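You operate a simulated robot arm through the tools that you are given. There is no shell and no other tool. Be economical: measure what you need, move in short steps, check, and stop when the job is done.

You run a simulated two-armed robot. Do the job below in one go: nothing can be reset, and whatever is moved stays where it is left.

Task
Shut the fryer's drawer, lock the turntable, lift the fryer into the large pulp tray and pad its top.
Fine: use both hands for the lift; the pulp top pad lies on top of the fryer.
Where things are to end (x, y in the base frame): fryer unit twelve within 0.02 m of [0.38, 0.63]; pulp top pad within 0.03 m of [0.7, 0.23].

It is judged by the outcome, as a careful person would: the job done as asked, and still so three seconds after it is handed in. It fails if anything else is knocked over, pushed out of place, dropped, spilled or broken.

Robot
Two 6-joint arms with two-finger parallel grippers on one trunk, on a base that drives. Base frame: it is fixed to the floor where the robot stands at the start and does not move with it; the origin is under the middle of the robot, x ahead of it, y to its left, z up. Lengths are in m, angles in rad, forces in N, time in s.
The left shoulder is at the start at [0.06, 0.187, 1.011], the right one opposite. With the tool pointing down near the work surface each hand reaches from about 0.1 to 0.58 m from the robot's upright axis, wherever it stands, measured 20 degrees to its own side. Places, roughly: top of unit twelve [0.7, 0.2, 1]; turntable lock lever [0.2, 0.4, 0.6]; unit twelve drawer [0.5, 0.1, 0.8]; well of the large pulp tray [0.4, 0.6, 0.6]. Payload 1.57 kg a hand.
The TCP of each hand is the grasp point between the finger pads, 0.03 m short of the fingertips. In the tool frame z runs along the fingers and y along their closing line. The gripper opens to 0.11 m. The fingers are 0.024 m wide and 0.012 m thick; the gripper's body (0.048 by 0.112 m) begins 0.078 m behind the TCP.
Orientation is told as [roll, pitch, yaw] about the base's x, y, z axes, in that order, counted from this pose: with the fingers straight down and closing along the base's y, the tool's x points along the base's -x, its y along +y and its z along -z.

Tools
- The arms move only by the tool arm_command. It takes "left_series", "right_series" or both (then of equal length, played together; a hand with none holds still); each is one flat list of numbers, 7 for each row, row after row: the shift along the tool's x, y, z in m, then the turn, a rotation vector about the tool's x, y, z in rad, then the gripper command, from -1 (shut) to 1 (fully open), values between in proportion. In form: [dx, dy, dz, ax, ay, az, hand, dx, dy, dz, ax, ay, az, hand, ...]. A call has 1 to 12 rows; each row shifts and turns the commanded pose from where the row before left it, along the tool's axes as they then stand. Each row takes 0.2 s and may step no farther than 0.05 m and 0.15 rad from the row before; otherwise, or with a gripper value out of range, the whole call is refused. A pose out of reach is approached as far as the arm can. The call stops where the force on the tool passes 90 N (or 10 N more than at its start, if that is more) or the arm is blocked; 0.2 s more then pass. Each finger travels about 0.153 m/s and halts on what it meets, pressing with about 27 N; the grip force reading is that of the motor and also rises with nothing between the fingers. The clock runs only during rows and for 0.2 s after the last one: add rows that do not move to give the fingers time. The reply holds the time, the measured pose of the TCP, the force on the tool along the base axes, the opening and the grip force, in the units named above and with some noise, with the torque about the TCP (base axes, N m) and any sound that the robot's microphone picked up, and new pictures: "show" is both (left out), scene, wrist or none (wrist: the cameras of the hands that moved).
- Cameras (640 x 400 px; columns grow to the right, rows downward): "scene" is now at [-0.0056, 0.0482, 1.5465]; the picture's right is [0.66, -0.75, 0.00], its down [-0.60, -0.53, -0.60] and it looks along [0.45, 0.40, -0.80] (base axes); focal length 279 px, centre (320, 200). "left" rides on the left gripper at [0.07, -0.016, -0.141] in its tool frame; the picture's right is [0.23, 0.97, 0.00], its down [-0.86, 0.20, -0.48] and it looks along [-0.47, 0.11, 0.88] (tool axes); focal length 222 px, centre (320, 200). "right" rides on the right gripper at [0.07, 0.016, -0.141] in its tool frame; the picture's right is [-0.23, 0.97, 0.00], its down [-0.85, -0.20, -0.48] and it looks along [-0.47, -0.11, 0.88] (tool axes); focal length 222 px, centre (320, 200). There is no depth. A picture from a camera that has moved, and an enlarged one, comes with that camera's place and axes in the base frame and with its lens.
- move_column(by): slides the trunk up (or, below 0, down) by that many m; the arms and the scene camera ride with it, the base frame stays. It gives what a move gives, with no picture.
- base_move(legs): drives the robot by 1 to 6 legs, each [ahead, left, turn to the left] in m, m and rad, along the robot's own axes; the way and the turn of a leg run together, so that a leg with both is an arc; at most 1.5 m and 3.142 rad a leg. The arms and the cameras ride along, it lands a little off, and it stops where it bumps. It gives what a move gives, and a new picture of the scene camera.
- aim_head(pan, tilt): turns the head with the scene camera to pan (to the left, within 1.501 rad either way) and tilt (down, from -0.506 to 1.204), counted from straight ahead of the robot. It gives what a move gives, and a new picture of the scene camera.
- zoom(camera, box): a new picture of the part [left, top, right, bottom] of that camera's present view, enlarged. The clock stands still meanwhile.
- finish_job(): hands the job in; it is judged then, once.

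Go step by step. Nothing tells you exact positions but the pictures and the camera data: compare them with the known pose of the tool, close in by small moves and look again before you grip or let go. The budget is 120 turns and 260 pictures, counting those below and the enlarged ones. Unless the task says otherwise, let go and move clear before handing in, and close with one line.

The tools are called after ">>>" by a JSON object that holds its "fn" and its "kwargs". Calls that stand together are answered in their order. arm_command: Moves the arms, as the interface text tells. Its arguments: {"type":"object","properties":{"left_series":{"type":"array","items":{"type":"number"}},"right_series":{"type":"array","items":{"type":"number"}},"show":{"type":"string","enum":["both","scene","wrist","none"]}},"required":[]} The other tools are called the same way: move_column (by) slides the trunk up or down; base_move (legs) drives the base; aim_head (pan, tilt) turns the head that bears the scene camera; zoom (camera, box) takes an enlarged picture of a part of a camera's view; finish_job () hands the job in.

At the start:

```text
time_s: 0.0
left_tcp_pos: [0.2597, 0.3795, 1.2175]
left_tool_rot: [0.0, 0.0, 0.001]
left_force: [0.0, -0.3, -0.6]
left_torque: [0.0, -0.01, -0.04]
left_gripper_width: 0.1102
left_gripper_force: 0.0
right_tcp_pos: [0.3402, 0.0351, 1.2552]
right_tool_rot: [0.002, -0.001, 0.0]
right_force: [-0.4, -0.1, 0.3]
right_torque: [0.01, -0.01, 0.0]
right_gripper_width: 0.1099
right_gripper_force: 0.0
trunk travel left (down, up): [-0.639, 0.351]
robot x, y, heading: [-0.0037, 0.0026, -0.001]
head pan, tilt: [0.724, 0.93]
```

scene: 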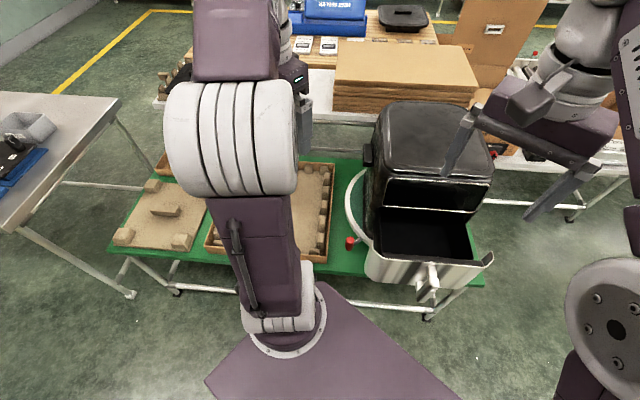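
right: 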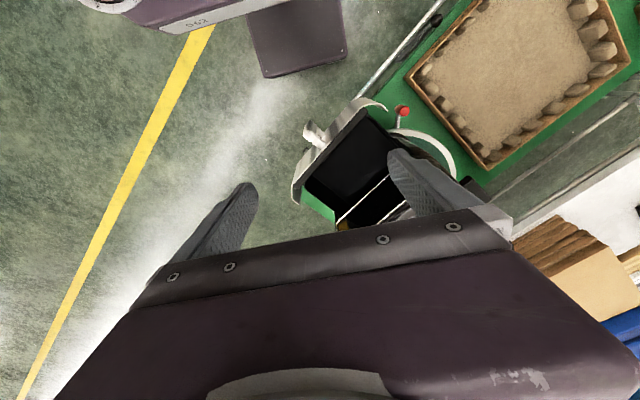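
left: 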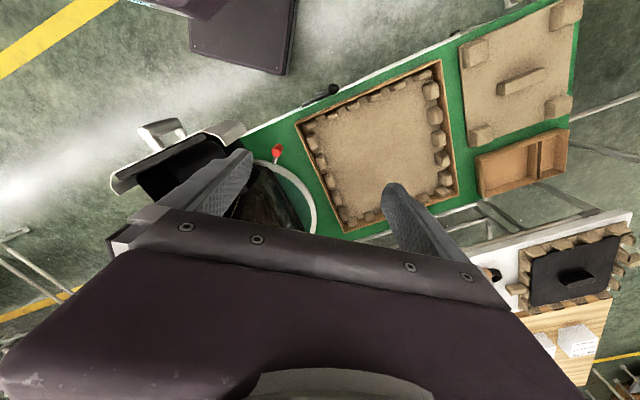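

The fryer stands with its drawer open on a turntable on the green table. The large tray and what looks like the pad are to its left. I'll take a closer look before moving anything.

>>> {"fn": "zoom", "kwargs": {"camera": "scene", "box": [320, 80, 520, 310]}}

>>> {"fn": "zoom", "kwargs": {"camera": "left", "box": [220, 0, 640, 260]}}

>>> {"fn": "aim_head", "kwargs": {"pan": 0.3, "tilt": 0.6}}

```text
1.74 times, centred on (420, 195) of scene
camera zoom: at [-0.0056, 0.0482, 1.5465], right [0.66, -0.75, 0.0], down [-0.6, -0.53, -0.6], along [0.45, 0.4, -0.8], focal length 485 px, centre (146, 209)
```

zoom: 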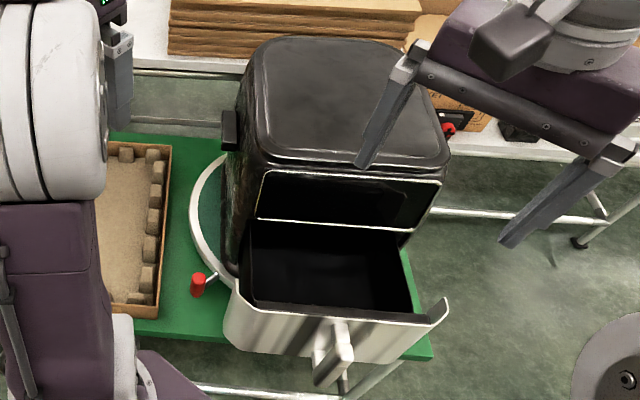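

```text
1.52 times, centred on (430, 130) of left
camera zoom: at [0.1898, 0.3634, 1.3588], right [-0.23, 0.97, 0.0], down [0.86, 0.2, 0.48], along [0.47, 0.11, -0.88], focal length 338 px, centre (152, 307)
```

zoom: 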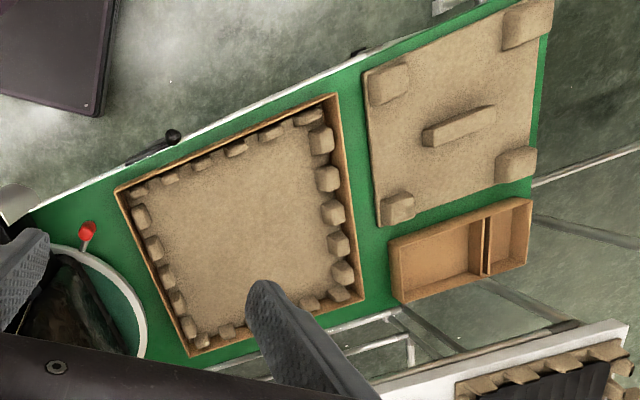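

```text
time_s: 0.9
left_tcp_pos: [0.2595, 0.3793, 1.2184]
left_tool_rot: [0.0, -0.002, -0.001]
left_force: [-0.7, -0.6, 0.2]
left_torque: [0.02, 0.0, 0.01]
left_gripper_width: 0.11
left_gripper_force: 0.0
right_tcp_pos: [0.3413, 0.0352, 1.2547]
right_tool_rot: [0.003, -0.002, -0.002]
right_force: [-0.1, -0.2, -0.3]
right_torque: [-0.01, 0.03, 0.01]
right_gripper_width: 0.1099
right_gripper_force: 0.0
trunk travel left (down, up): [-0.639, 0.351]
robot x, y, heading: [0.0014, -0.003, 0.0]
head pan, tilt: [0.3, 0.6]
camera scene: at [0.0235, 0.0256, 1.5735], right [0.3, -0.95, 0.0], down [-0.54, -0.17, -0.82], along [0.79, 0.24, -0.57], focal length 279 px, centre (320, 200)
```

scene: 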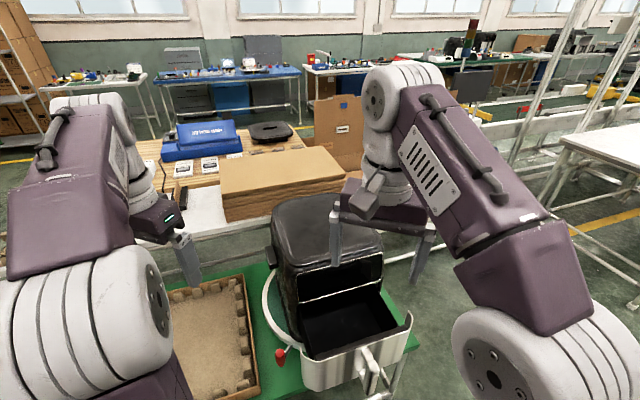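

The table is turned about 33° to the left of me. The drawer faces its near edge, and the black-knobbed lever sits on that edge near [0.2, 0.4]. I'll turn square to the table with the hands high.

>>> {"fn": "base_move", "kwargs": {"legs": [[0, 0, 0.58]]}}

>>> {"fn": "aim_head", "kwargs": {"pan": 0.0, "tilt": 1.0}}

```text
time_s: 2.9
left_tcp_pos: [0.0096, 0.4597, 1.2188]
left_tool_rot: [0.0, -0.002, 0.577]
left_force: [0.3, 0.5, 0.1]
left_torque: [-0.02, 0.01, 0.0]
left_gripper_width: 0.1101
left_gripper_force: 0.1
right_tcp_pos: [0.266, 0.2157, 1.2534]
right_tool_rot: [0.001, -0.002, 0.577]
right_force: [0.0, -0.7, 1.0]
right_torque: [0.03, -0.01, -0.01]
right_gripper_width: 0.1101
right_gripper_force: 0.2
trunk travel left (down, up): [-0.639, 0.351]
robot x, y, heading: [-0.0017, 0.0024, 0.582]
head pan, tilt: [0.3, 0.6]
camera scene: at [0.0054, 0.0344, 1.5735], right [0.77, -0.64, 0.0], down [-0.36, -0.43, -0.83], along [0.53, 0.64, -0.56], focal length 279 px, centre (320, 200)
```

scene: 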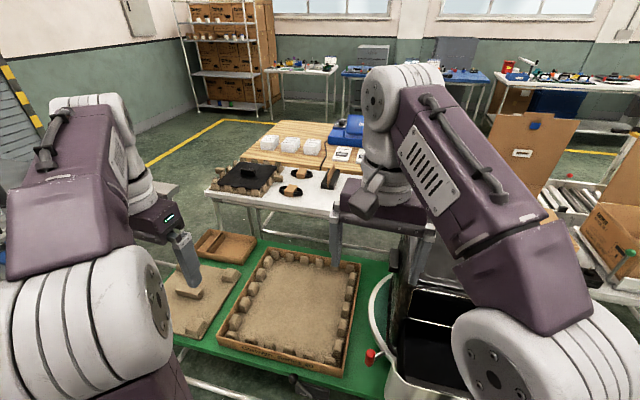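

```text
time_s: 3.8
left_tcp_pos: [0.009, 0.4598, 1.2192]
left_tool_rot: [-0.001, -0.002, 0.577]
left_force: [0.5, -0.4, 0.7]
left_torque: [0.02, -0.03, 0.0]
left_gripper_width: 0.1101
left_gripper_force: 0.1
right_tcp_pos: [0.2653, 0.2159, 1.2543]
right_tool_rot: [0.002, -0.003, 0.578]
right_force: [-0.2, 0.2, -0.8]
right_torque: [0.02, 0.02, 0.0]
right_gripper_width: 0.11
right_gripper_force: 0.0
trunk travel left (down, up): [-0.639, 0.351]
robot x, y, heading: [0.0025, -0.0009, 0.573]
head pan, tilt: [0.0, 1.0]
camera scene: at [0.0072, 0.0047, 1.5416], right [0.55, -0.84, 0.0], down [-0.7, -0.46, -0.54], along [0.45, 0.3, -0.84], focal length 279 px, centre (320, 200)
```

scene: 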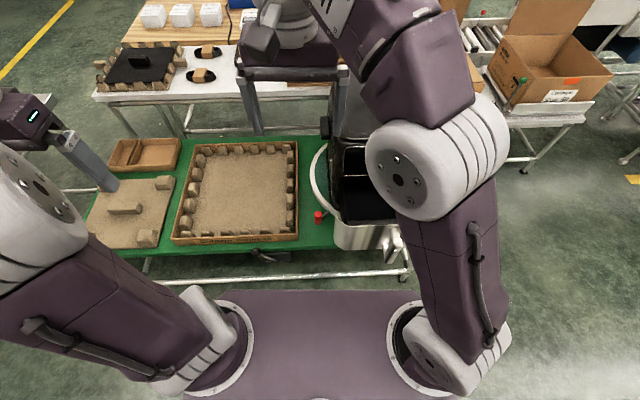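

>>> {"fn": "zoom", "kwargs": {"camera": "scene", "box": [180, 130, 420, 290]}}

>>> {"fn": "zoom", "kwargs": {"camera": "right", "box": [200, 0, 640, 260]}}

>>> {"fn": "zoom", "kwargs": {"camera": "left", "box": [0, 0, 640, 400]}}

```text
2.50 times, centred on (300, 210) of scene
camera zoom: at [0.0072, 0.0047, 1.5416], right [0.55, -0.84, 0.0], down [-0.7, -0.46, -0.54], along [0.45, 0.3, -0.84], focal length 697 px, centre (370, 175)
```

zoom: 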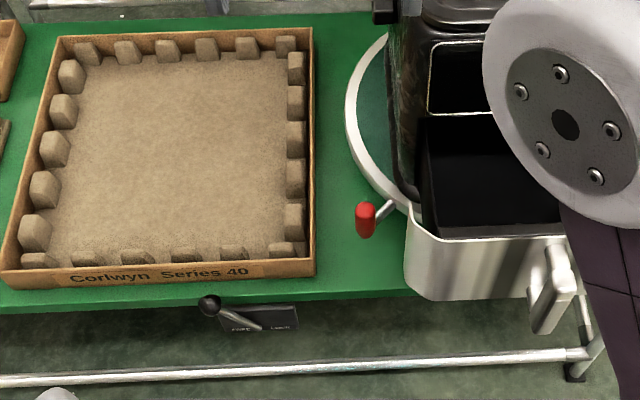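

```text
1.45 times, centred on (420, 130) of right
camera zoom: at [0.1992, 0.1913, 1.3951], right [-0.34, 0.94, 0.0], down [0.82, 0.3, 0.48], along [0.45, 0.17, -0.88], focal length 323 px, centre (174, 302)
```

zoom: 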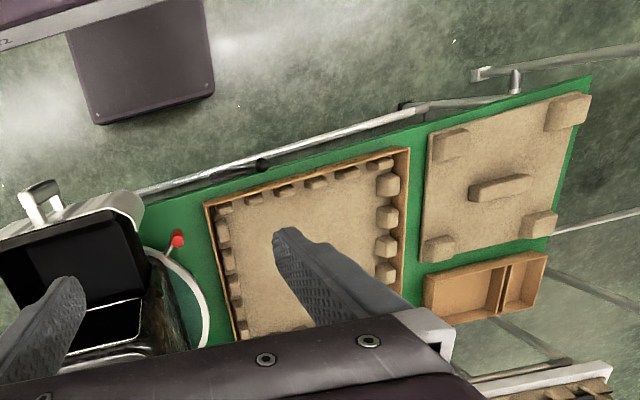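

```text
1.00 times, centred on (320, 200) of left (not enlarged: the box is as wide or as high as the picture)
camera zoom: at [-0.0394, 0.4077, 1.3588], right [-0.72, 0.69, 0.0], down [0.61, 0.63, 0.48], along [0.33, 0.35, -0.88], focal length 222 px, centre (320, 200)
```

zoom: 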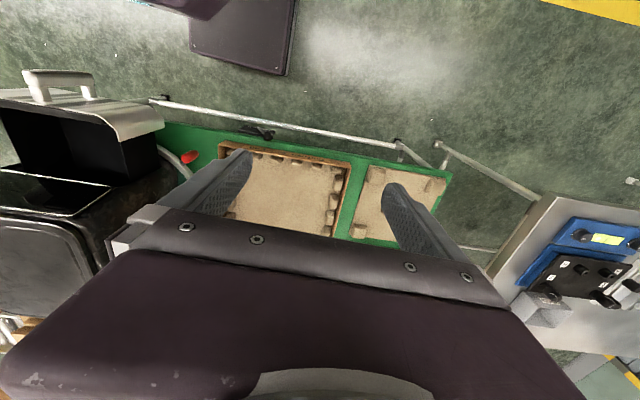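

>>> {"fn": "zoom", "kwargs": {"camera": "scene", "box": [240, 230, 310, 274]}}

>>> {"fn": "zoom", "kwargs": {"camera": "scene", "box": [300, 110, 420, 270]}}

```text
9.09 times, centred on (275, 252) of scene
camera zoom: at [0.0072, 0.0047, 1.5416], right [0.55, -0.84, 0.0], down [-0.7, -0.46, -0.54], along [0.45, 0.3, -0.84], focal length 2536 px, centre (729, -273)
```

zoom: 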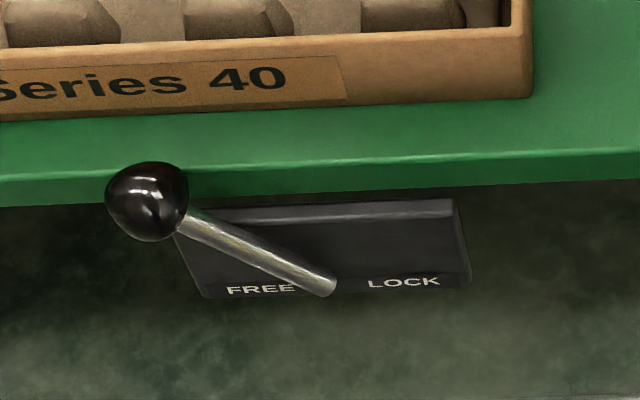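

```text
2.50 times, centred on (360, 190) of scene
camera zoom: at [0.0072, 0.0047, 1.5416], right [0.55, -0.84, 0.0], down [-0.7, -0.46, -0.54], along [0.45, 0.3, -0.84], focal length 697 px, centre (220, 225)
```

zoom: 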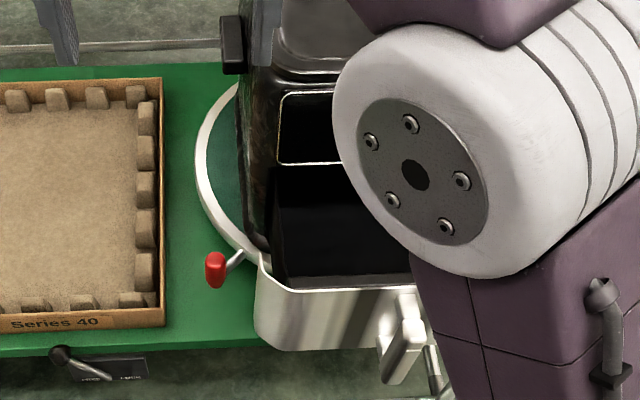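

The lever plate on the table front reads FREE on the left and LOCK on the right. The lever leans to FREE, with its knob at about u 0.39, v 0.23, z 0.59 in the table-aligned frame. I'll bring the left hand above it and look.

>>> {"fn": "arm_command", "kwargs": {"left_series": [-0.012, -0.0149, 0.042, 0, 0, 0, -0.1, -0.012, -0.0149, 0.042, 0, 0, 0, -0.1, -0.012, -0.0149, 0.042, 0, 0, 0, -0.1, -0.012, -0.0149, 0.042, 0, 0, 0, -0.1, -0.012, -0.0149, 0.042, 0, 0, 0, -0.1, -0.012, -0.0149, 0.042, 0, 0, 0, -0.1, -0.012, -0.0149, 0.042, 0, 0, 0, -0.1, -0.012, -0.0149, 0.042, 0, 0, 0, -0.1, -0.012, -0.0149, 0.042, 0, 0, 0, -0.1, -0.012, -0.0149, 0.042, 0, 0, 0, -0.1]}}

```text
time_s: 6.0
left_tcp_pos: [0.1912, 0.398, 0.797]
left_tool_rot: [0.0, 0.001, 0.58]
left_force: [-0.1, 0.2, -1.6]
left_torque: [-0.05, 0.02, 0.0]
left_gripper_width: 0.0496
left_gripper_force: 0.0
right_tcp_pos: [0.2674, 0.216, 1.2541]
right_tool_rot: [0.002, -0.002, 0.578]
right_force: [0.6, -0.3, -0.2]
right_torque: [-0.01, -0.01, -0.04]
right_gripper_width: 0.1099
right_gripper_force: 0.0
trunk travel left (down, up): [-0.639, 0.351]
robot x, y, heading: [-0.0011, -0.002, 0.58]
head pan, tilt: [0.0, 1.0]
camera scene: at [0.0087, 0.0054, 1.5415], right [0.55, -0.84, 0.0], down [-0.71, -0.46, -0.54], along [0.45, 0.29, -0.84], focal length 279 px, centre (320, 200)
camera left: at [0.1431, 0.3468, 0.9381], right [-0.72, 0.69, 0.0], down [0.61, 0.63, 0.48], along [0.33, 0.35, -0.88], focal length 222 px, centre (320, 200)
```

scene: 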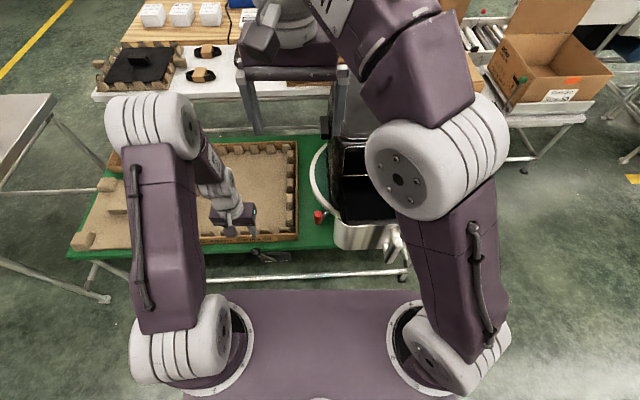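
left: 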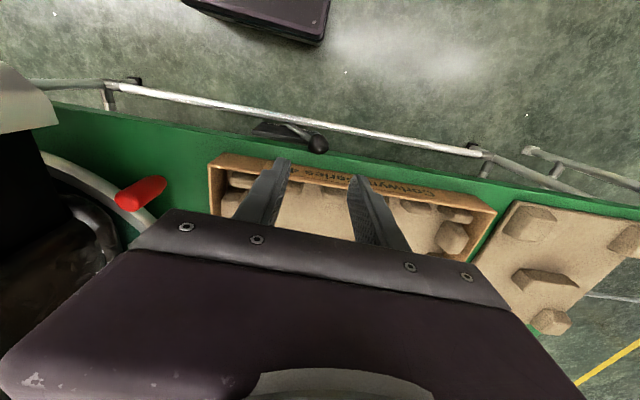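

>>> {"fn": "arm_command", "kwargs": {"left_series": [-0.002, 0.002, 0.045, 0, 0, 0, -0.1, -0.003, 0, 0.045, 0, 0, 0, -0.1, -0.003, 0, 0.045, 0, 0, 0, -0.1, 0, 0, 0.03, 0, 0, 0, -0.1], "show": "wrist"}}

>>> {"fn": "zoom", "kwargs": {"camera": "scene", "box": [220, 210, 320, 274]}}

```text
time_s: 7.0
left_tcp_pos: [0.1964, 0.4069, 0.6333]
left_tool_rot: [0.0, 0.0, 0.579]
left_force: [-0.4, -0.4, 0.6]
left_torque: [-0.02, 0.02, 0.0]
left_gripper_width: 0.0495
left_gripper_force: 0.1
right_tcp_pos: [0.2668, 0.2167, 1.2534]
right_tool_rot: [0.0, -0.001, 0.576]
right_force: [0.6, -0.8, 0.3]
right_torque: [0.01, -0.01, -0.01]
right_gripper_width: 0.11
right_gripper_force: 0.0
trunk travel left (down, up): [-0.639, 0.351]
robot x, y, heading: [-0.0015, -0.0007, 0.581]
head pan, tilt: [0.0, 1.0]
camera left: at [0.1472, 0.3555, 0.7738], right [-0.72, 0.69, 0.0], down [0.61, 0.63, 0.48], along [0.33, 0.35, -0.88], focal length 222 px, centre (320, 200)
```

left: 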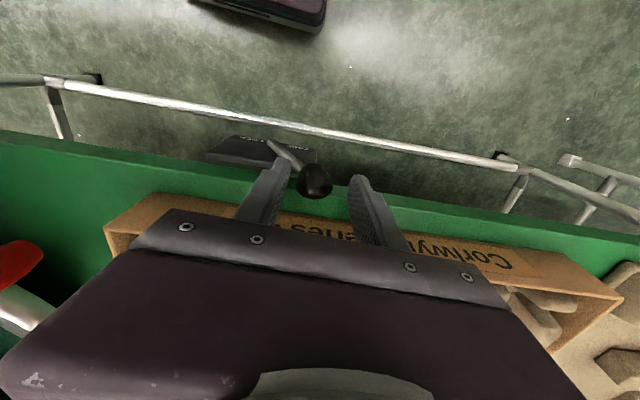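

```text
6.25 times, centred on (270, 242) of scene
camera zoom: at [0.0078, 0.0053, 1.5415], right [0.55, -0.84, 0.0], down [-0.7, -0.46, -0.54], along [0.45, 0.29, -0.84], focal length 1743 px, centre (632, -62)
```

zoom: 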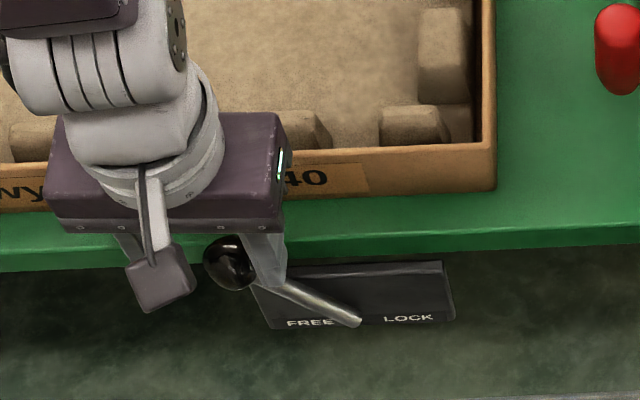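

>>> {"fn": "arm_command", "kwargs": {"left_series": [-0.006, 0, 0.02, 0, 0, 0, -0.1, 0, -0.01, 0, 0, 0, 0, -0.1, 0, -0.02, -0.012, 0, 0, 0, -0.1, 0, -0.02, -0.006, 0, 0, 0, -0.1, 0, -0.02, -0.002, 0, 0, 0, -0.1, 0, -0.02, 0.002, 0, 0, 0, -0.1, 0, -0.02, 0.006, 0, 0, 0, -0.1, 0, -0.02, 0.012, 0, 0, 0, -0.1], "show": "wrist"}}

>>> {"fn": "zoom", "kwargs": {"camera": "scene", "box": [220, 210, 320, 274]}}

```text
time_s: 8.8
left_tcp_pos: [0.2725, 0.3004, 0.6125]
left_tool_rot: [-0.002, 0.0, 0.58]
left_force: [-2.0, 6.1, 2.6]
left_torque: [0.15, 0.09, 0.06]
left_gripper_width: 0.0557
left_gripper_force: 3.3
right_tcp_pos: [0.2655, 0.2161, 1.2536]
right_tool_rot: [0.002, -0.002, 0.578]
right_force: [0.1, 0.2, -0.1]
right_torque: [0.0, 0.01, 0.02]
right_gripper_width: 0.11
right_gripper_force: 0.0
trunk travel left (down, up): [-0.639, 0.351]
robot x, y, heading: [0.0045, -0.0033, 0.579]
head pan, tilt: [0.0, 1.0]
camera left: at [0.2243, 0.2494, 0.7532], right [-0.72, 0.69, 0.0], down [0.61, 0.64, 0.48], along [0.33, 0.35, -0.88], focal length 222 px, centre (320, 200)
```

left: 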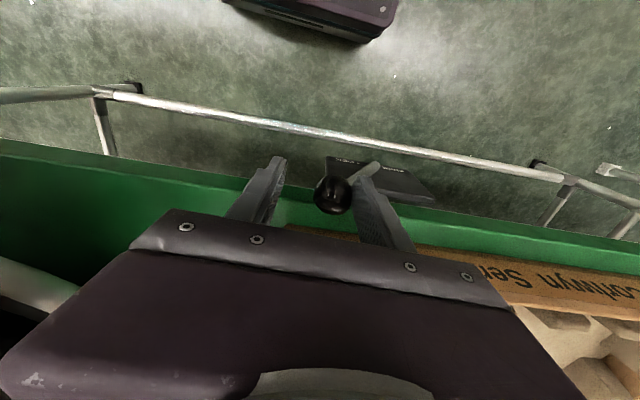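

```text
6.25 times, centred on (270, 242) of scene
camera zoom: at [0.0068, 0.0048, 1.5416], right [0.55, -0.84, 0.0], down [-0.7, -0.46, -0.54], along [0.45, 0.3, -0.84], focal length 1743 px, centre (632, -62)
```

zoom: 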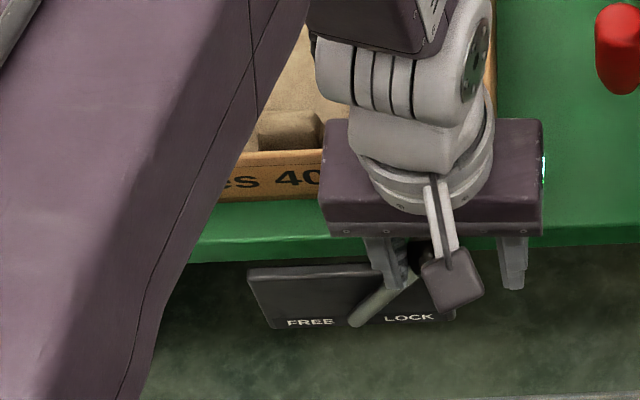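

The lever now leans to LOCK. I'll push a little more to be sure it seats.

>>> {"fn": "arm_command", "kwargs": {"left_series": [0, -0.01, 0.008, 0, 0, 0, -0.1, 0, -0.01, 0.008, 0, 0, 0, -0.1], "show": "none"}}

>>> {"fn": "zoom", "kwargs": {"camera": "scene", "box": [220, 210, 320, 274]}}

```text
time_s: 9.3
left_tcp_pos: [0.2801, 0.2873, 0.6004]
left_tool_rot: [-0.004, -0.005, 0.583]
left_force: [-24.8, 48.5, 65.8]
left_torque: [4.48, 1.91, 0.19]
left_gripper_width: 0.0966
left_gripper_force: 26.7
right_tcp_pos: [0.2581, 0.218, 1.2559]
right_tool_rot: [0.0, -0.008, 0.58]
right_force: [-0.6, -0.3, -0.2]
right_torque: [-0.03, -0.01, 0.01]
right_gripper_width: 0.1101
right_gripper_force: 0.0
trunk travel left (down, up): [-0.639, 0.351]
robot x, y, heading: [0.0015, -0.0031, 0.579]
head pan, tilt: [0.0, 1.0]
```

```text
6.25 times, centred on (270, 242) of scene
camera zoom: at [-0.0022, 0.0056, 1.5426], right [0.55, -0.84, 0.0], down [-0.7, -0.46, -0.54], along [0.46, 0.3, -0.84], focal length 1743 px, centre (632, -62)
```

zoom: 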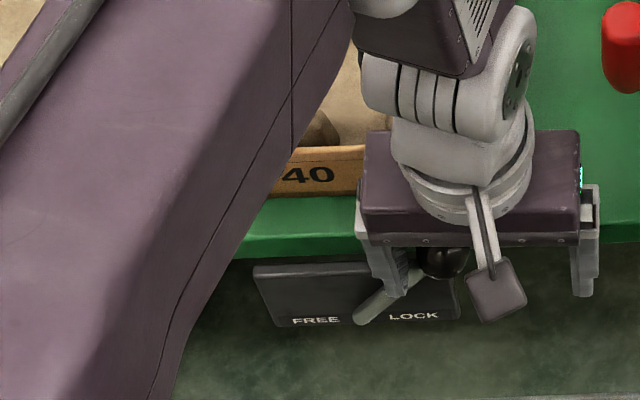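

>>> {"fn": "arm_command", "kwargs": {"left_series": [0, 0.01, -0.01, 0, 0, 0, -0.1, 0, 0.003, -0.03, 0, 0, 0, 0.2, 0, 0, -0.045, 0, 0, 0, 0.2, 0, 0, -0.045, 0, 0, 0, 0.2, 0, 0.03, -0.04, 0, 0, 0, 0.2, 0, 0.04, -0.03, 0, 0, 0, 0.2]}}

>>> {"fn": "zoom", "kwargs": {"camera": "scene", "box": [220, 210, 320, 274]}}

```text
time_s: 10.3
left_tcp_pos: [0.2722, 0.2933, 0.7054]
left_tool_rot: [0.003, 0.014, 0.578]
left_force: [0.8, 0.2, 0.0]
left_torque: [-0.04, -0.01, 0.02]
left_gripper_width: 0.0658
left_gripper_force: 0.1
right_tcp_pos: [0.2623, 0.215, 1.2638]
right_tool_rot: [0.032, -0.024, 0.583]
right_force: [-0.9, 0.1, 1.0]
right_torque: [0.09, 0.1, -0.02]
right_gripper_width: 0.11
right_gripper_force: 0.1
trunk travel left (down, up): [-0.639, 0.351]
robot x, y, heading: [0.0002, 0.0002, 0.575]
head pan, tilt: [0.0, 1.0]
stopped in row 4 (right hand): the force on the tool passed its limit at 143 N (the readings are from after the stop); the commanded pose is now the measured one
camera scene: at [0.007, 0.0035, 1.5415], right [0.55, -0.84, 0.0], down [-0.7, -0.46, -0.54], along [0.45, 0.3, -0.84], focal length 279 px, centre (320, 200)
camera left: at [0.2262, 0.2421, 0.8469], right [-0.72, 0.69, 0.01], down [0.61, 0.64, 0.47], along [0.32, 0.34, -0.88], focal length 222 px, centre (320, 200)
```

scene: 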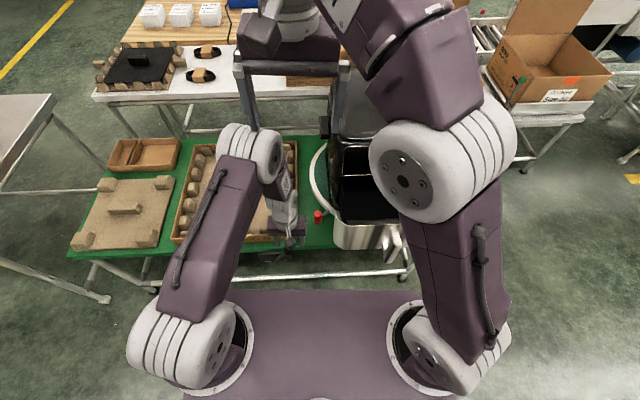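
left: 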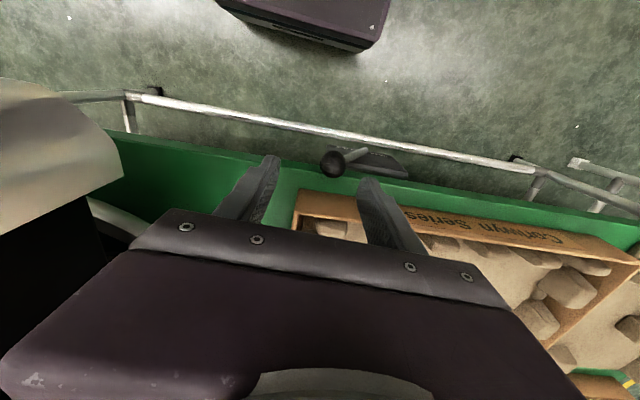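

```text
6.25 times, centred on (270, 242) of scene
camera zoom: at [0.007, 0.0035, 1.5415], right [0.55, -0.84, 0.0], down [-0.7, -0.46, -0.54], along [0.45, 0.3, -0.84], focal length 1743 px, centre (632, -62)
```

zoom: 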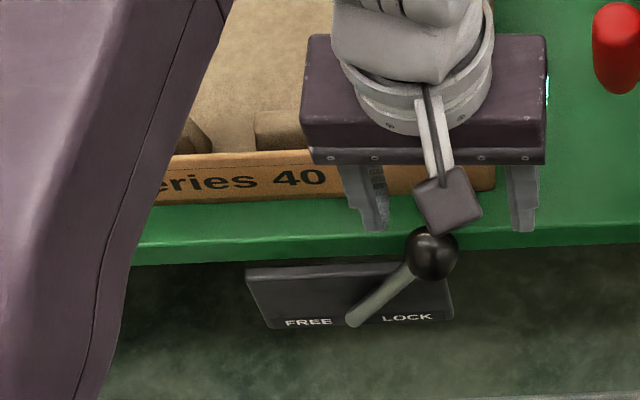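

The lever is at LOCK, but my left forearm brushed my own right hand. I'll separate them: right hand goes right, left hand goes left and up.

>>> {"fn": "arm_command", "kwargs": {"left_series": [0, 0.03, 0, 0, 0, 0, 0.2, 0, 0.04, 0, 0, 0, 0, 0.2, 0.0, 0.04, -0.02, 0, 0, 0, 0.2, 0.01, 0.04, -0.02, 0, 0, 0, 0.2, 0.02, 0.03, -0.03, 0, 0, 0, 0.2, 0.02, 0.02, -0.04, 0, 0, 0, 0.2, 0.02, 0.02, -0.04, 0, 0, 0, 0.2, 0.02, 0.02, -0.04, 0, 0, 0, 0.2], "right_series": [0, -0.03, -0.01, 0, 0, 0, 0, 0, -0.04, 0, 0, 0, 0, 0, 0, -0.04, 0, 0, 0, 0, -1, 0.01, -0.04, 0, 0, 0, 0, -1, 0.03, -0.03, 0, 0, 0, 0, -1, 0.03, -0.03, 0, 0, 0, 0, -1, 0.03, -0.02, 0, 0, 0, 0, -1, 0.03, -0.02, 0, 0, 0, 0, -1]}}

>>> {"fn": "aim_head", "kwargs": {"pan": -0.25, "tilt": 0.9}}

```text
time_s: 12.1
left_tcp_pos: [0.0702, 0.4468, 0.9005]
left_tool_rot: [0.003, 0.013, 0.579]
left_force: [-0.7, 0.1, 0.4]
left_torque: [-0.01, 0.0, -0.01]
left_gripper_width: 0.0661
left_gripper_force: 0.1
right_tcp_pos: [0.3086, -0.0611, 1.2746]
right_tool_rot: [0.036, -0.021, 0.585]
right_force: [0.2, -0.9, 0.5]
right_torque: [0.03, -0.02, -0.01]
right_gripper_width: 0.0
right_gripper_force: 21.1
right hand out of reach, approached as far as the arm can: row 8
trunk travel left (down, up): [-0.639, 0.351]
robot x, y, heading: [0.0004, 0.0042, 0.58]
head pan, tilt: [0.0, 1.0]
camera scene: at [0.0065, 0.0025, 1.5414], right [0.55, -0.84, 0.0], down [-0.7, -0.46, -0.54], along [0.45, 0.3, -0.84], focal length 279 px, centre (320, 200)
camera right: at [0.2404, -0.0911, 1.4151], right [-0.35, 0.94, 0.04], down [0.82, 0.29, 0.49], along [0.45, 0.2, -0.87], focal length 222 px, centre (320, 200)
camera left: at [0.0235, 0.3955, 1.0415], right [-0.72, 0.69, 0.01], down [0.61, 0.64, 0.47], along [0.32, 0.34, -0.88], focal length 222 px, centre (320, 200)
```

scene: 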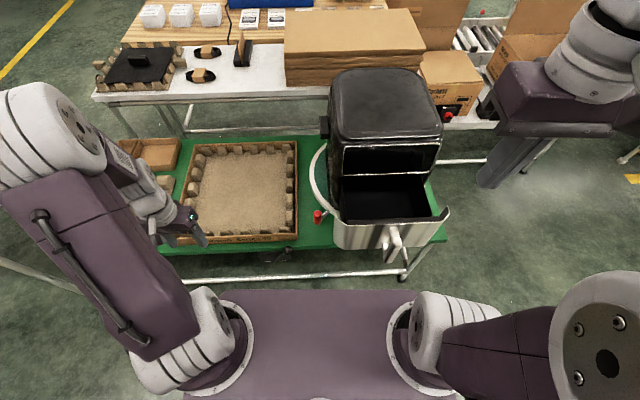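
right: 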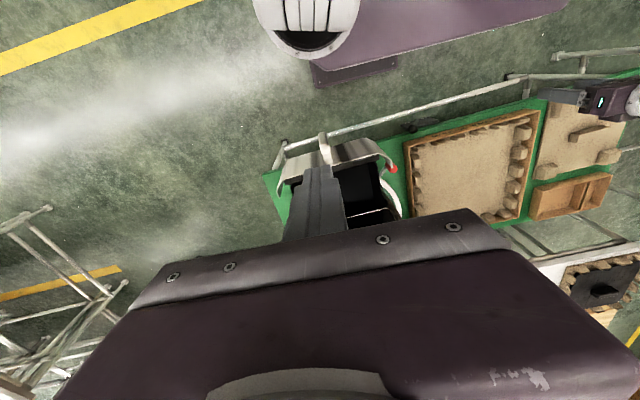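
left: 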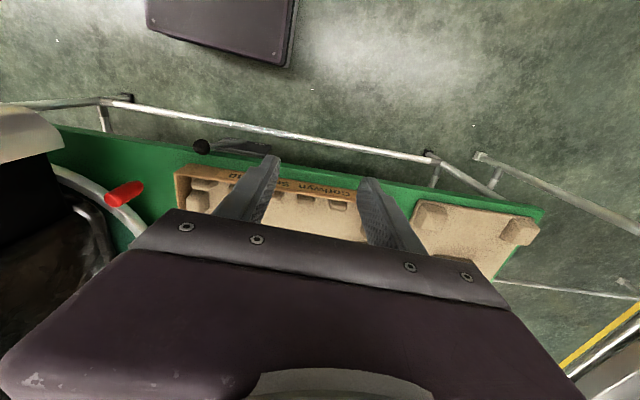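

```text
time_s: 12.9
left_tcp_pos: [0.0713, 0.4476, 0.8981]
left_tool_rot: [0.004, 0.015, 0.579]
left_force: [-0.6, 0.2, 0.4]
left_torque: [0.04, 0.0, -0.01]
left_gripper_width: 0.0661
left_gripper_force: 0.1
right_tcp_pos: [0.3071, -0.0591, 1.275]
right_tool_rot: [0.033, -0.021, 0.583]
right_force: [0.0, -0.6, 0.8]
right_torque: [-0.01, 0.0, -0.01]
right_gripper_width: 0.0
right_gripper_force: 21.2
trunk travel left (down, up): [-0.639, 0.351]
robot x, y, heading: [0.0001, -0.0011, 0.575]
head pan, tilt: [-0.25, 0.901]
camera scene: at [0.0207, -0.0094, 1.5487], right [0.32, -0.95, 0.0], down [-0.74, -0.25, -0.62], along [0.59, 0.2, -0.78], focal length 279 px, centre (320, 200)
```

scene: 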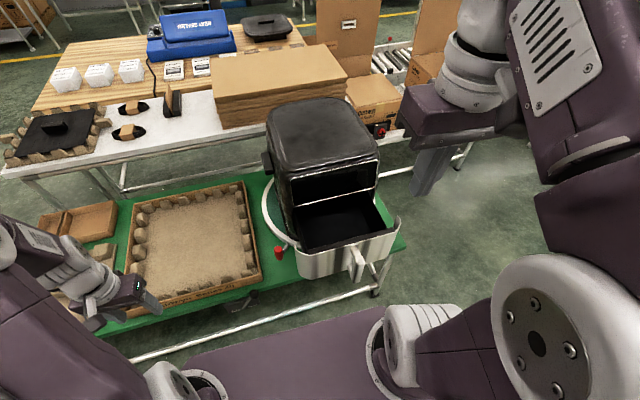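

>>> {"fn": "zoom", "kwargs": {"camera": "scene", "box": [240, 80, 430, 300]}}

>>> {"fn": "zoom", "kwargs": {"camera": "right", "box": [240, 100, 440, 230]}}

```text
1.82 times, centred on (335, 190) of scene
camera zoom: at [0.0207, -0.0094, 1.5487], right [0.32, -0.95, 0.0], down [-0.74, -0.25, -0.62], along [0.59, 0.2, -0.78], focal length 507 px, centre (293, 218)
```

zoom: 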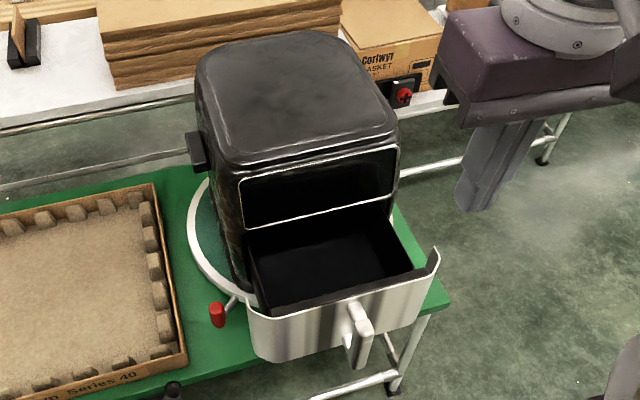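

```text
3.08 times, centred on (340, 165) of right
camera zoom: at [0.2416, -0.0889, 1.415], right [-0.35, 0.94, 0.04], down [0.82, 0.29, 0.49], along [0.45, 0.2, -0.87], focal length 684 px, centre (258, 308)
```

zoom: 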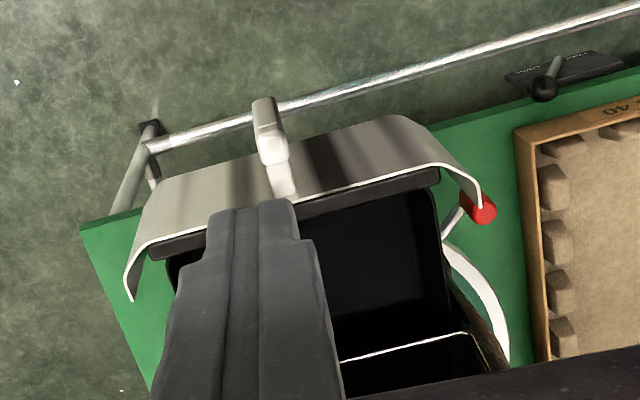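

The fryer sits about square with the table. I'll lower the right hand, closed, in front of the drawer handle and look before pushing.

>>> {"fn": "arm_command", "kwargs": {"right_series": [0, 0, 0.045, 0.016, 0.036, 0, -1, 0, 0, 0.045, 0, 0, 0, -1, 0, 0, 0.045, 0, 0, 0, -1, 0, 0, 0.045, 0, 0, 0, -1, 0, 0, 0.045, 0, 0, 0, -1, 0, 0, 0.045, 0, 0, 0, -1, 0, 0, 0.045, 0, 0, 0, -1, 0, 0, 0.045, 0, 0, 0, -1]}}

>>> {"fn": "zoom", "kwargs": {"camera": "scene", "box": [240, 140, 430, 300]}}

```text
time_s: 14.7
left_tcp_pos: [0.0732, 0.4487, 0.8987]
left_tool_rot: [0.004, 0.017, 0.579]
left_force: [0.2, -0.3, 0.1]
left_torque: [0.0, -0.01, 0.0]
left_gripper_width: 0.066
left_gripper_force: 0.1
right_tcp_pos: [0.3432, -0.0361, 0.9225]
right_tool_rot: [0.018, 0.02, 0.582]
right_force: [-0.4, 0.2, -0.4]
right_torque: [0.01, 0.01, -0.02]
right_gripper_width: 0.0
right_gripper_force: 21.0
right hand out of reach, approached as far as the arm can: row 1, 2, 7, 8
trunk travel left (down, up): [-0.639, 0.351]
robot x, y, heading: [0.0035, -0.0006, 0.579]
head pan, tilt: [-0.25, 0.901]
camera scene: at [0.0234, -0.0086, 1.5487], right [0.32, -0.95, 0.0], down [-0.74, -0.25, -0.62], along [0.59, 0.2, -0.78], focal length 279 px, centre (320, 200)
camera right: at [0.28, -0.0617, 1.0661], right [-0.35, 0.94, 0.01], down [0.84, 0.3, 0.46], along [0.43, 0.17, -0.89], focal length 222 px, centre (320, 200)
```

scene: 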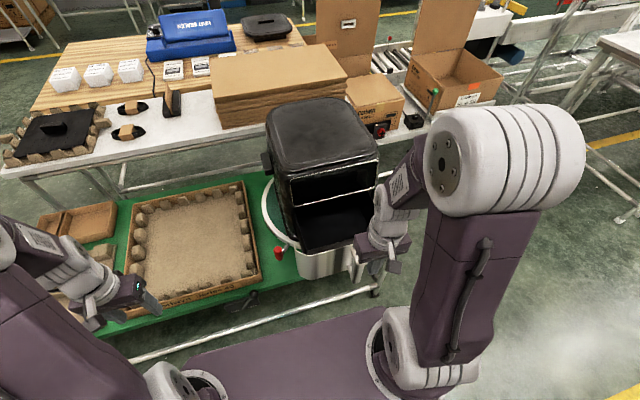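
right: 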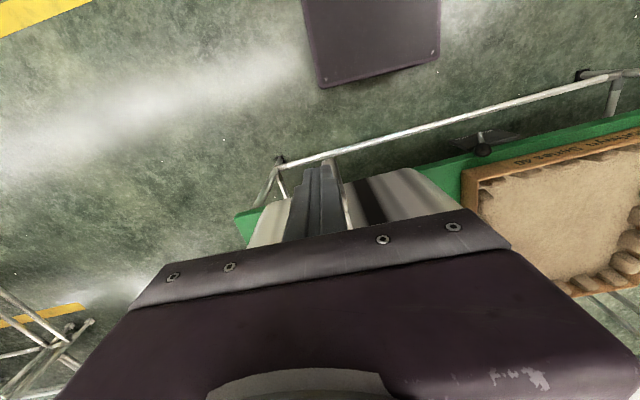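

```text
2.50 times, centred on (335, 220) of scene
camera zoom: at [0.0234, -0.0086, 1.5487], right [0.32, -0.95, 0.0], down [-0.74, -0.25, -0.62], along [0.59, 0.2, -0.78], focal length 697 px, centre (282, 150)
```

zoom: 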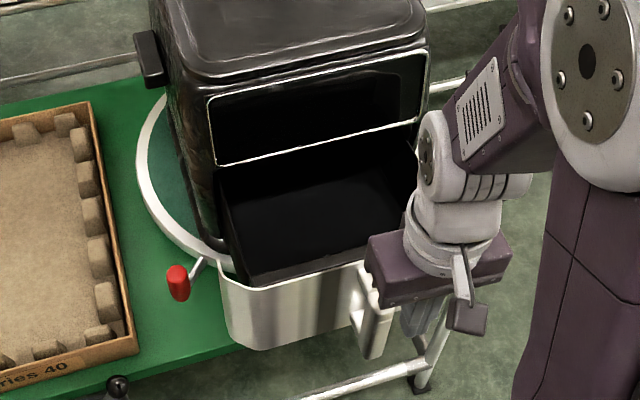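

>>> {"fn": "move_column", "kwargs": {"by": 0.15}}

>>> {"fn": "arm_command", "kwargs": {"right_series": [0.005, 0.003, 0.045, 0, 0, 0, -1, 0, 0.003, 0.045, 0, 0, 0, -1, 0, 0.003, 0.045, 0, 0, 0, -1, 0, 0, 0.045, 0, 0, 0, -1, 0, 0, 0.045, 0, 0, 0, -1, 0, 0, 0.045, 0, 0, 0, -1, 0, 0, 0.03, 0, 0, 0, -1]}}

>>> {"fn": "zoom", "kwargs": {"camera": "scene", "box": [240, 140, 430, 300]}}

```text
time_s: 16.4
left_tcp_pos: [0.0713, 0.4469, 1.0482]
left_tool_rot: [0.005, 0.013, 0.581]
left_force: [-0.7, 0.4, -0.6]
left_torque: [-0.02, 0.01, 0.01]
left_gripper_width: 0.0659
left_gripper_force: 0.2
right_tcp_pos: [0.3428, -0.0362, 1.0745]
right_tool_rot: [0.018, 0.016, 0.585]
right_force: [1.2, -0.3, -1.4]
right_torque: [0.05, 0.01, -0.01]
right_gripper_width: 0.0
right_gripper_force: 21.1
trunk travel left (down, up): [-0.789, 0.201]
robot x, y, heading: [0.0013, 0.0014, 0.579]
head pan, tilt: [-0.25, 0.901]
```

```text
time_s: 18.1
left_tcp_pos: [0.0714, 0.448, 1.0486]
left_tool_rot: [0.005, 0.015, 0.58]
left_force: [0.1, -0.2, 1.1]
left_torque: [-0.02, 0.0, 0.03]
left_gripper_width: 0.0662
left_gripper_force: 0.0
right_tcp_pos: [0.3375, -0.0228, 0.7783]
right_tool_rot: [0.016, 0.017, 0.585]
right_force: [1.0, -0.8, -0.2]
right_torque: [-0.01, 0.02, 0.01]
right_gripper_width: 0.0
right_gripper_force: 21.4
right hand out of reach, approached as far as the arm can: row 1, 2
trunk travel left (down, up): [-0.789, 0.201]
robot x, y, heading: [-0.0003, 0.0038, 0.577]
head pan, tilt: [-0.25, 0.901]
camera scene: at [0.0213, -0.0097, 1.6988], right [0.32, -0.95, 0.0], down [-0.74, -0.25, -0.62], along [0.59, 0.2, -0.78], focal length 279 px, centre (320, 200)
camera right: at [0.2747, -0.0483, 0.9213], right [-0.35, 0.94, 0.01], down [0.83, 0.3, 0.46], along [0.43, 0.17, -0.89], focal length 222 px, centre (320, 200)
```

scene: 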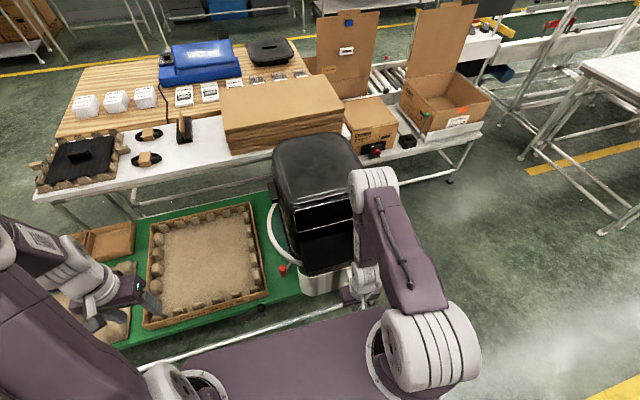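
right: 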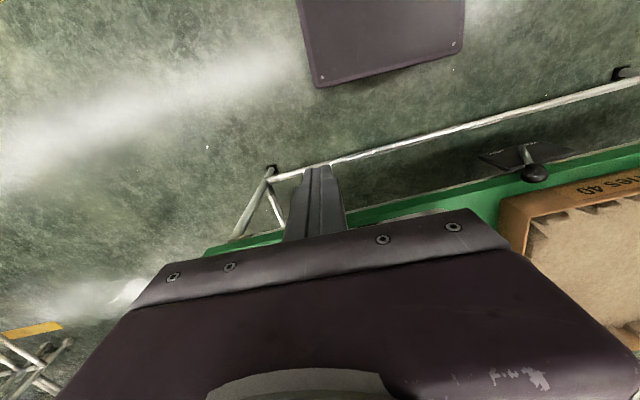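

```text
2.50 times, centred on (335, 220) of scene
camera zoom: at [0.0213, -0.0097, 1.6988], right [0.32, -0.95, 0.0], down [-0.74, -0.25, -0.62], along [0.59, 0.2, -0.78], focal length 697 px, centre (282, 150)
```

zoom: 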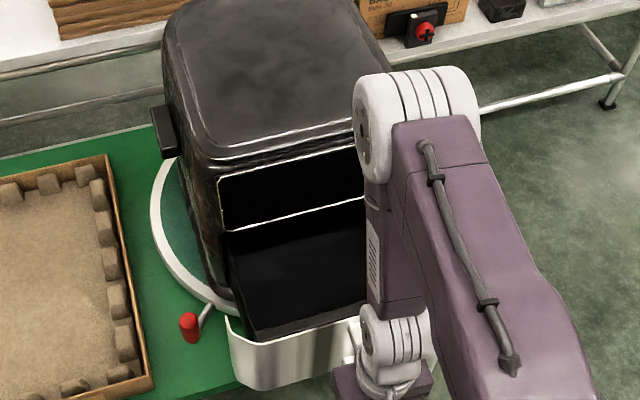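

>>> {"fn": "arm_command", "kwargs": {"right_series": [-0.03, 0.001, 0, 0, 0, 0, -1, -0.03, 0.001, 0, 0, 0, 0, -1, -0.03, 0.001, 0, 0, 0, 0, -1], "show": "scene"}}

>>> {"fn": "zoom", "kwargs": {"camera": "scene", "box": [240, 140, 430, 320]}}

```text
time_s: 18.9
left_tcp_pos: [0.0709, 0.4468, 1.0492]
left_tool_rot: [0.004, 0.012, 0.581]
left_force: [0.1, -0.1, -0.3]
left_torque: [-0.04, 0.03, 0.02]
left_gripper_width: 0.066
left_gripper_force: 0.0
right_tcp_pos: [0.4119, 0.0282, 0.7793]
right_tool_rot: [0.017, 0.016, 0.582]
right_force: [-1.8, -0.2, 0.9]
right_torque: [0.0, -0.1, 0.03]
right_gripper_width: 0.0001
right_gripper_force: 21.2
trunk travel left (down, up): [-0.789, 0.201]
robot x, y, heading: [-0.0018, -0.0014, 0.579]
head pan, tilt: [-0.25, 0.901]
camera scene: at [0.0206, -0.0095, 1.6988], right [0.32, -0.95, 0.0], down [-0.74, -0.25, -0.62], along [0.59, 0.2, -0.78], focal length 279 px, centre (320, 200)
```

scene: 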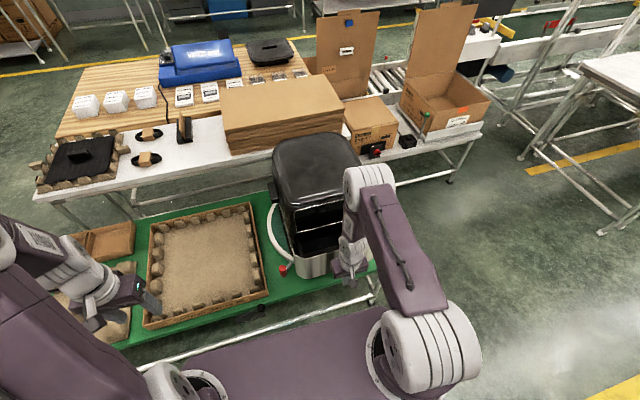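

```text
2.22 times, centred on (335, 230) of scene
camera zoom: at [0.0206, -0.0095, 1.6988], right [0.32, -0.95, 0.0], down [-0.74, -0.25, -0.62], along [0.59, 0.2, -0.78], focal length 620 px, centre (287, 133)
```

zoom: 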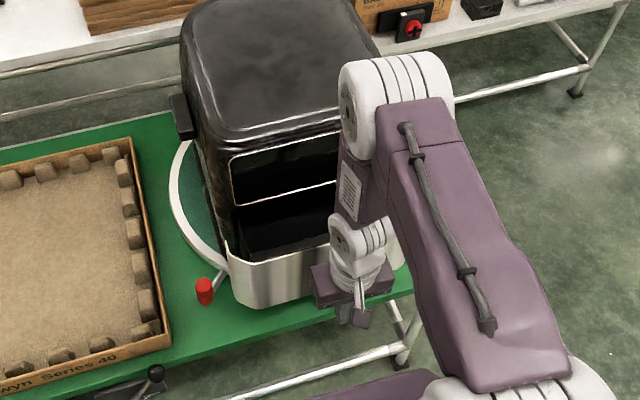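

The drawer slides in freely under the push and the turntable isn't turning. I'll keep going.

>>> {"fn": "arm_command", "kwargs": {"right_series": [-0.025, 0.001, 0, 0, 0, 0, -1, -0.025, 0.001, 0, 0, 0, 0, -1, -0.025, 0.001, 0, 0, 0, 0, -1], "show": "none"}}

>>> {"fn": "zoom", "kwargs": {"camera": "scene", "box": [240, 140, 430, 320]}}

```text
time_s: 19.6
left_tcp_pos: [0.0708, 0.4455, 1.0486]
left_tool_rot: [0.002, 0.012, 0.579]
left_force: [-0.8, 0.2, -0.4]
left_torque: [0.01, 0.0, 0.02]
left_gripper_width: 0.0662
left_gripper_force: 0.2
right_tcp_pos: [0.472, 0.0701, 0.7789]
right_tool_rot: [0.018, 0.016, 0.584]
right_force: [-4.0, -3.3, -2.8]
right_torque: [0.21, -0.24, 0.05]
right_gripper_width: 0.0
right_gripper_force: 21.4
right hand out of reach, approached as far as the arm can: row 1
trunk travel left (down, up): [-0.789, 0.201]
robot x, y, heading: [-0.0005, -0.0021, 0.579]
head pan, tilt: [-0.25, 0.901]
```

```text
2.22 times, centred on (335, 230) of scene
camera zoom: at [0.0198, -0.0105, 1.6987], right [0.32, -0.95, 0.0], down [-0.74, -0.25, -0.62], along [0.59, 0.2, -0.78], focal length 620 px, centre (287, 133)
```

zoom: 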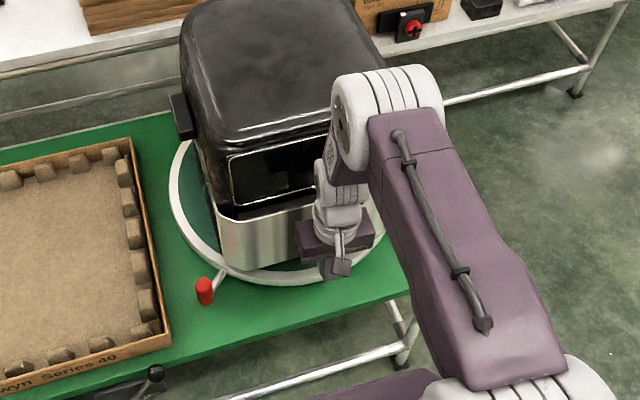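

>>> {"fn": "arm_command", "kwargs": {"right_series": [-0.02, 0.001, 0, 0, 0, 0, -1, -0.015, 0.001, 0, 0, 0, 0, -1, -0.015, 0.001, 0, 0, 0, 0, -1], "show": "none"}}

>>> {"fn": "zoom", "kwargs": {"camera": "scene", "box": [240, 140, 430, 320]}}

```text
time_s: 20.4
left_tcp_pos: [0.0707, 0.448, 1.0492]
left_tool_rot: [0.002, 0.014, 0.579]
left_force: [0.6, 0.3, -0.2]
left_torque: [-0.03, -0.02, -0.01]
left_gripper_width: 0.0662
left_gripper_force: 0.1
right_tcp_pos: [0.5145, 0.1038, 0.7781]
right_tool_rot: [0.018, 0.013, 0.586]
right_force: [-5.0, -2.9, -3.4]
right_torque: [0.19, -0.31, 0.04]
right_gripper_width: 0.0002
right_gripper_force: 21.5
trunk travel left (down, up): [-0.789, 0.201]
robot x, y, heading: [0.0004, -0.0013, 0.577]
head pan, tilt: [-0.25, 0.901]
```

```text
2.22 times, centred on (335, 230) of scene
camera zoom: at [0.0209, -0.0094, 1.6987], right [0.32, -0.95, 0.0], down [-0.74, -0.25, -0.62], along [0.59, 0.2, -0.78], focal length 620 px, centre (287, 133)
```

zoom: 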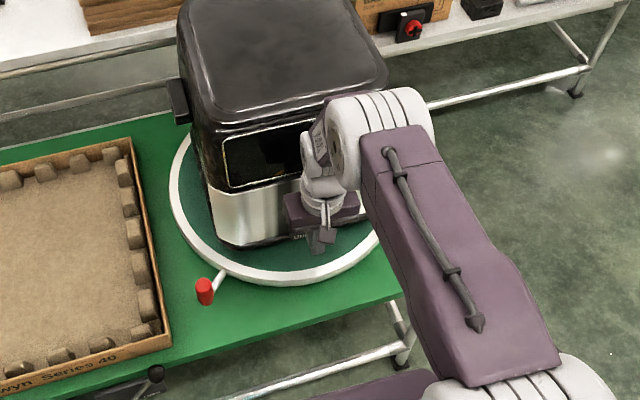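

The drawer is shut, and the fryer slid back slightly at the end. I'll back the hand off and inspect.

>>> {"fn": "arm_command", "kwargs": {"right_series": [0.03, 0, 0, 0, 0, 0, -1, 0.04, 0, 0, 0, 0, 0, -1, 0.03, -0.03, 0, 0, 0, 0, -0.5, 0.02, -0.04, -0.01, 0, 0, 0, 0, 0, -0.04, -0.03, 0, 0, 0, 1, 0, -0.03, -0.04, 0, 0, 0, 1, 0, 0, -0.045, 0, 0, 0, 1, 0, 0, -0.045, 0, 0, 0, 1, 0, 0, -0.045, 0, 0, 0, 1, 0, 0, -0.045, 0, 0, 0, 1]}}

>>> {"fn": "zoom", "kwargs": {"camera": "scene", "box": [240, 120, 430, 300]}}

```text
time_s: 22.6
left_tcp_pos: [0.0696, 0.4477, 1.0483]
left_tool_rot: [0.004, 0.011, 0.581]
left_force: [-0.6, -0.7, 0.2]
left_torque: [0.0, -0.04, 0.03]
left_gripper_width: 0.0661
left_gripper_force: 0.0
right_tcp_pos: [0.4926, -0.0808, 1.0371]
right_tool_rot: [0.017, 0.014, 0.584]
right_force: [0.4, 0.5, 0.1]
right_torque: [-0.01, -0.01, -0.04]
right_gripper_width: 0.11
right_gripper_force: 0.0
trunk travel left (down, up): [-0.789, 0.201]
robot x, y, heading: [-0.0023, -0.0047, 0.577]
head pan, tilt: [-0.25, 0.901]
camera scene: at [0.0187, -0.0094, 1.6987], right [0.32, -0.95, 0.0], down [-0.74, -0.25, -0.62], along [0.59, 0.2, -0.78], focal length 279 px, centre (320, 200)
camera right: at [0.4302, -0.1068, 1.1798], right [-0.35, 0.94, 0.01], down [0.83, 0.3, 0.46], along [0.43, 0.17, -0.89], focal length 222 px, centre (320, 200)
```

scene: 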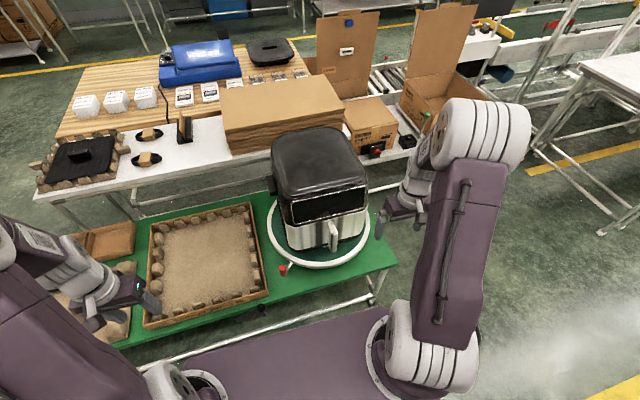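
right: 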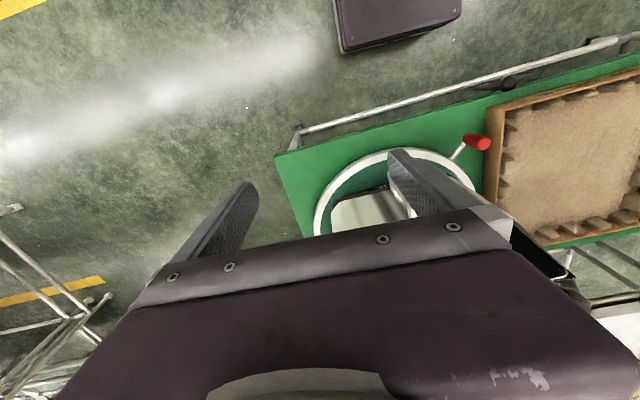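

```text
2.22 times, centred on (335, 210) of scene
camera zoom: at [0.0187, -0.0094, 1.6987], right [0.32, -0.95, 0.0], down [-0.74, -0.25, -0.62], along [0.59, 0.2, -0.78], focal length 620 px, centre (287, 178)
```

zoom: 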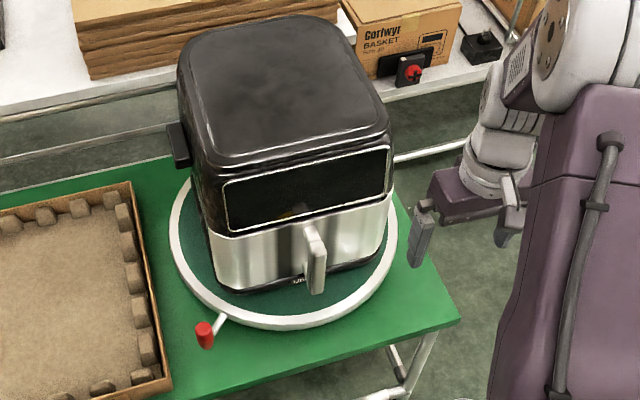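

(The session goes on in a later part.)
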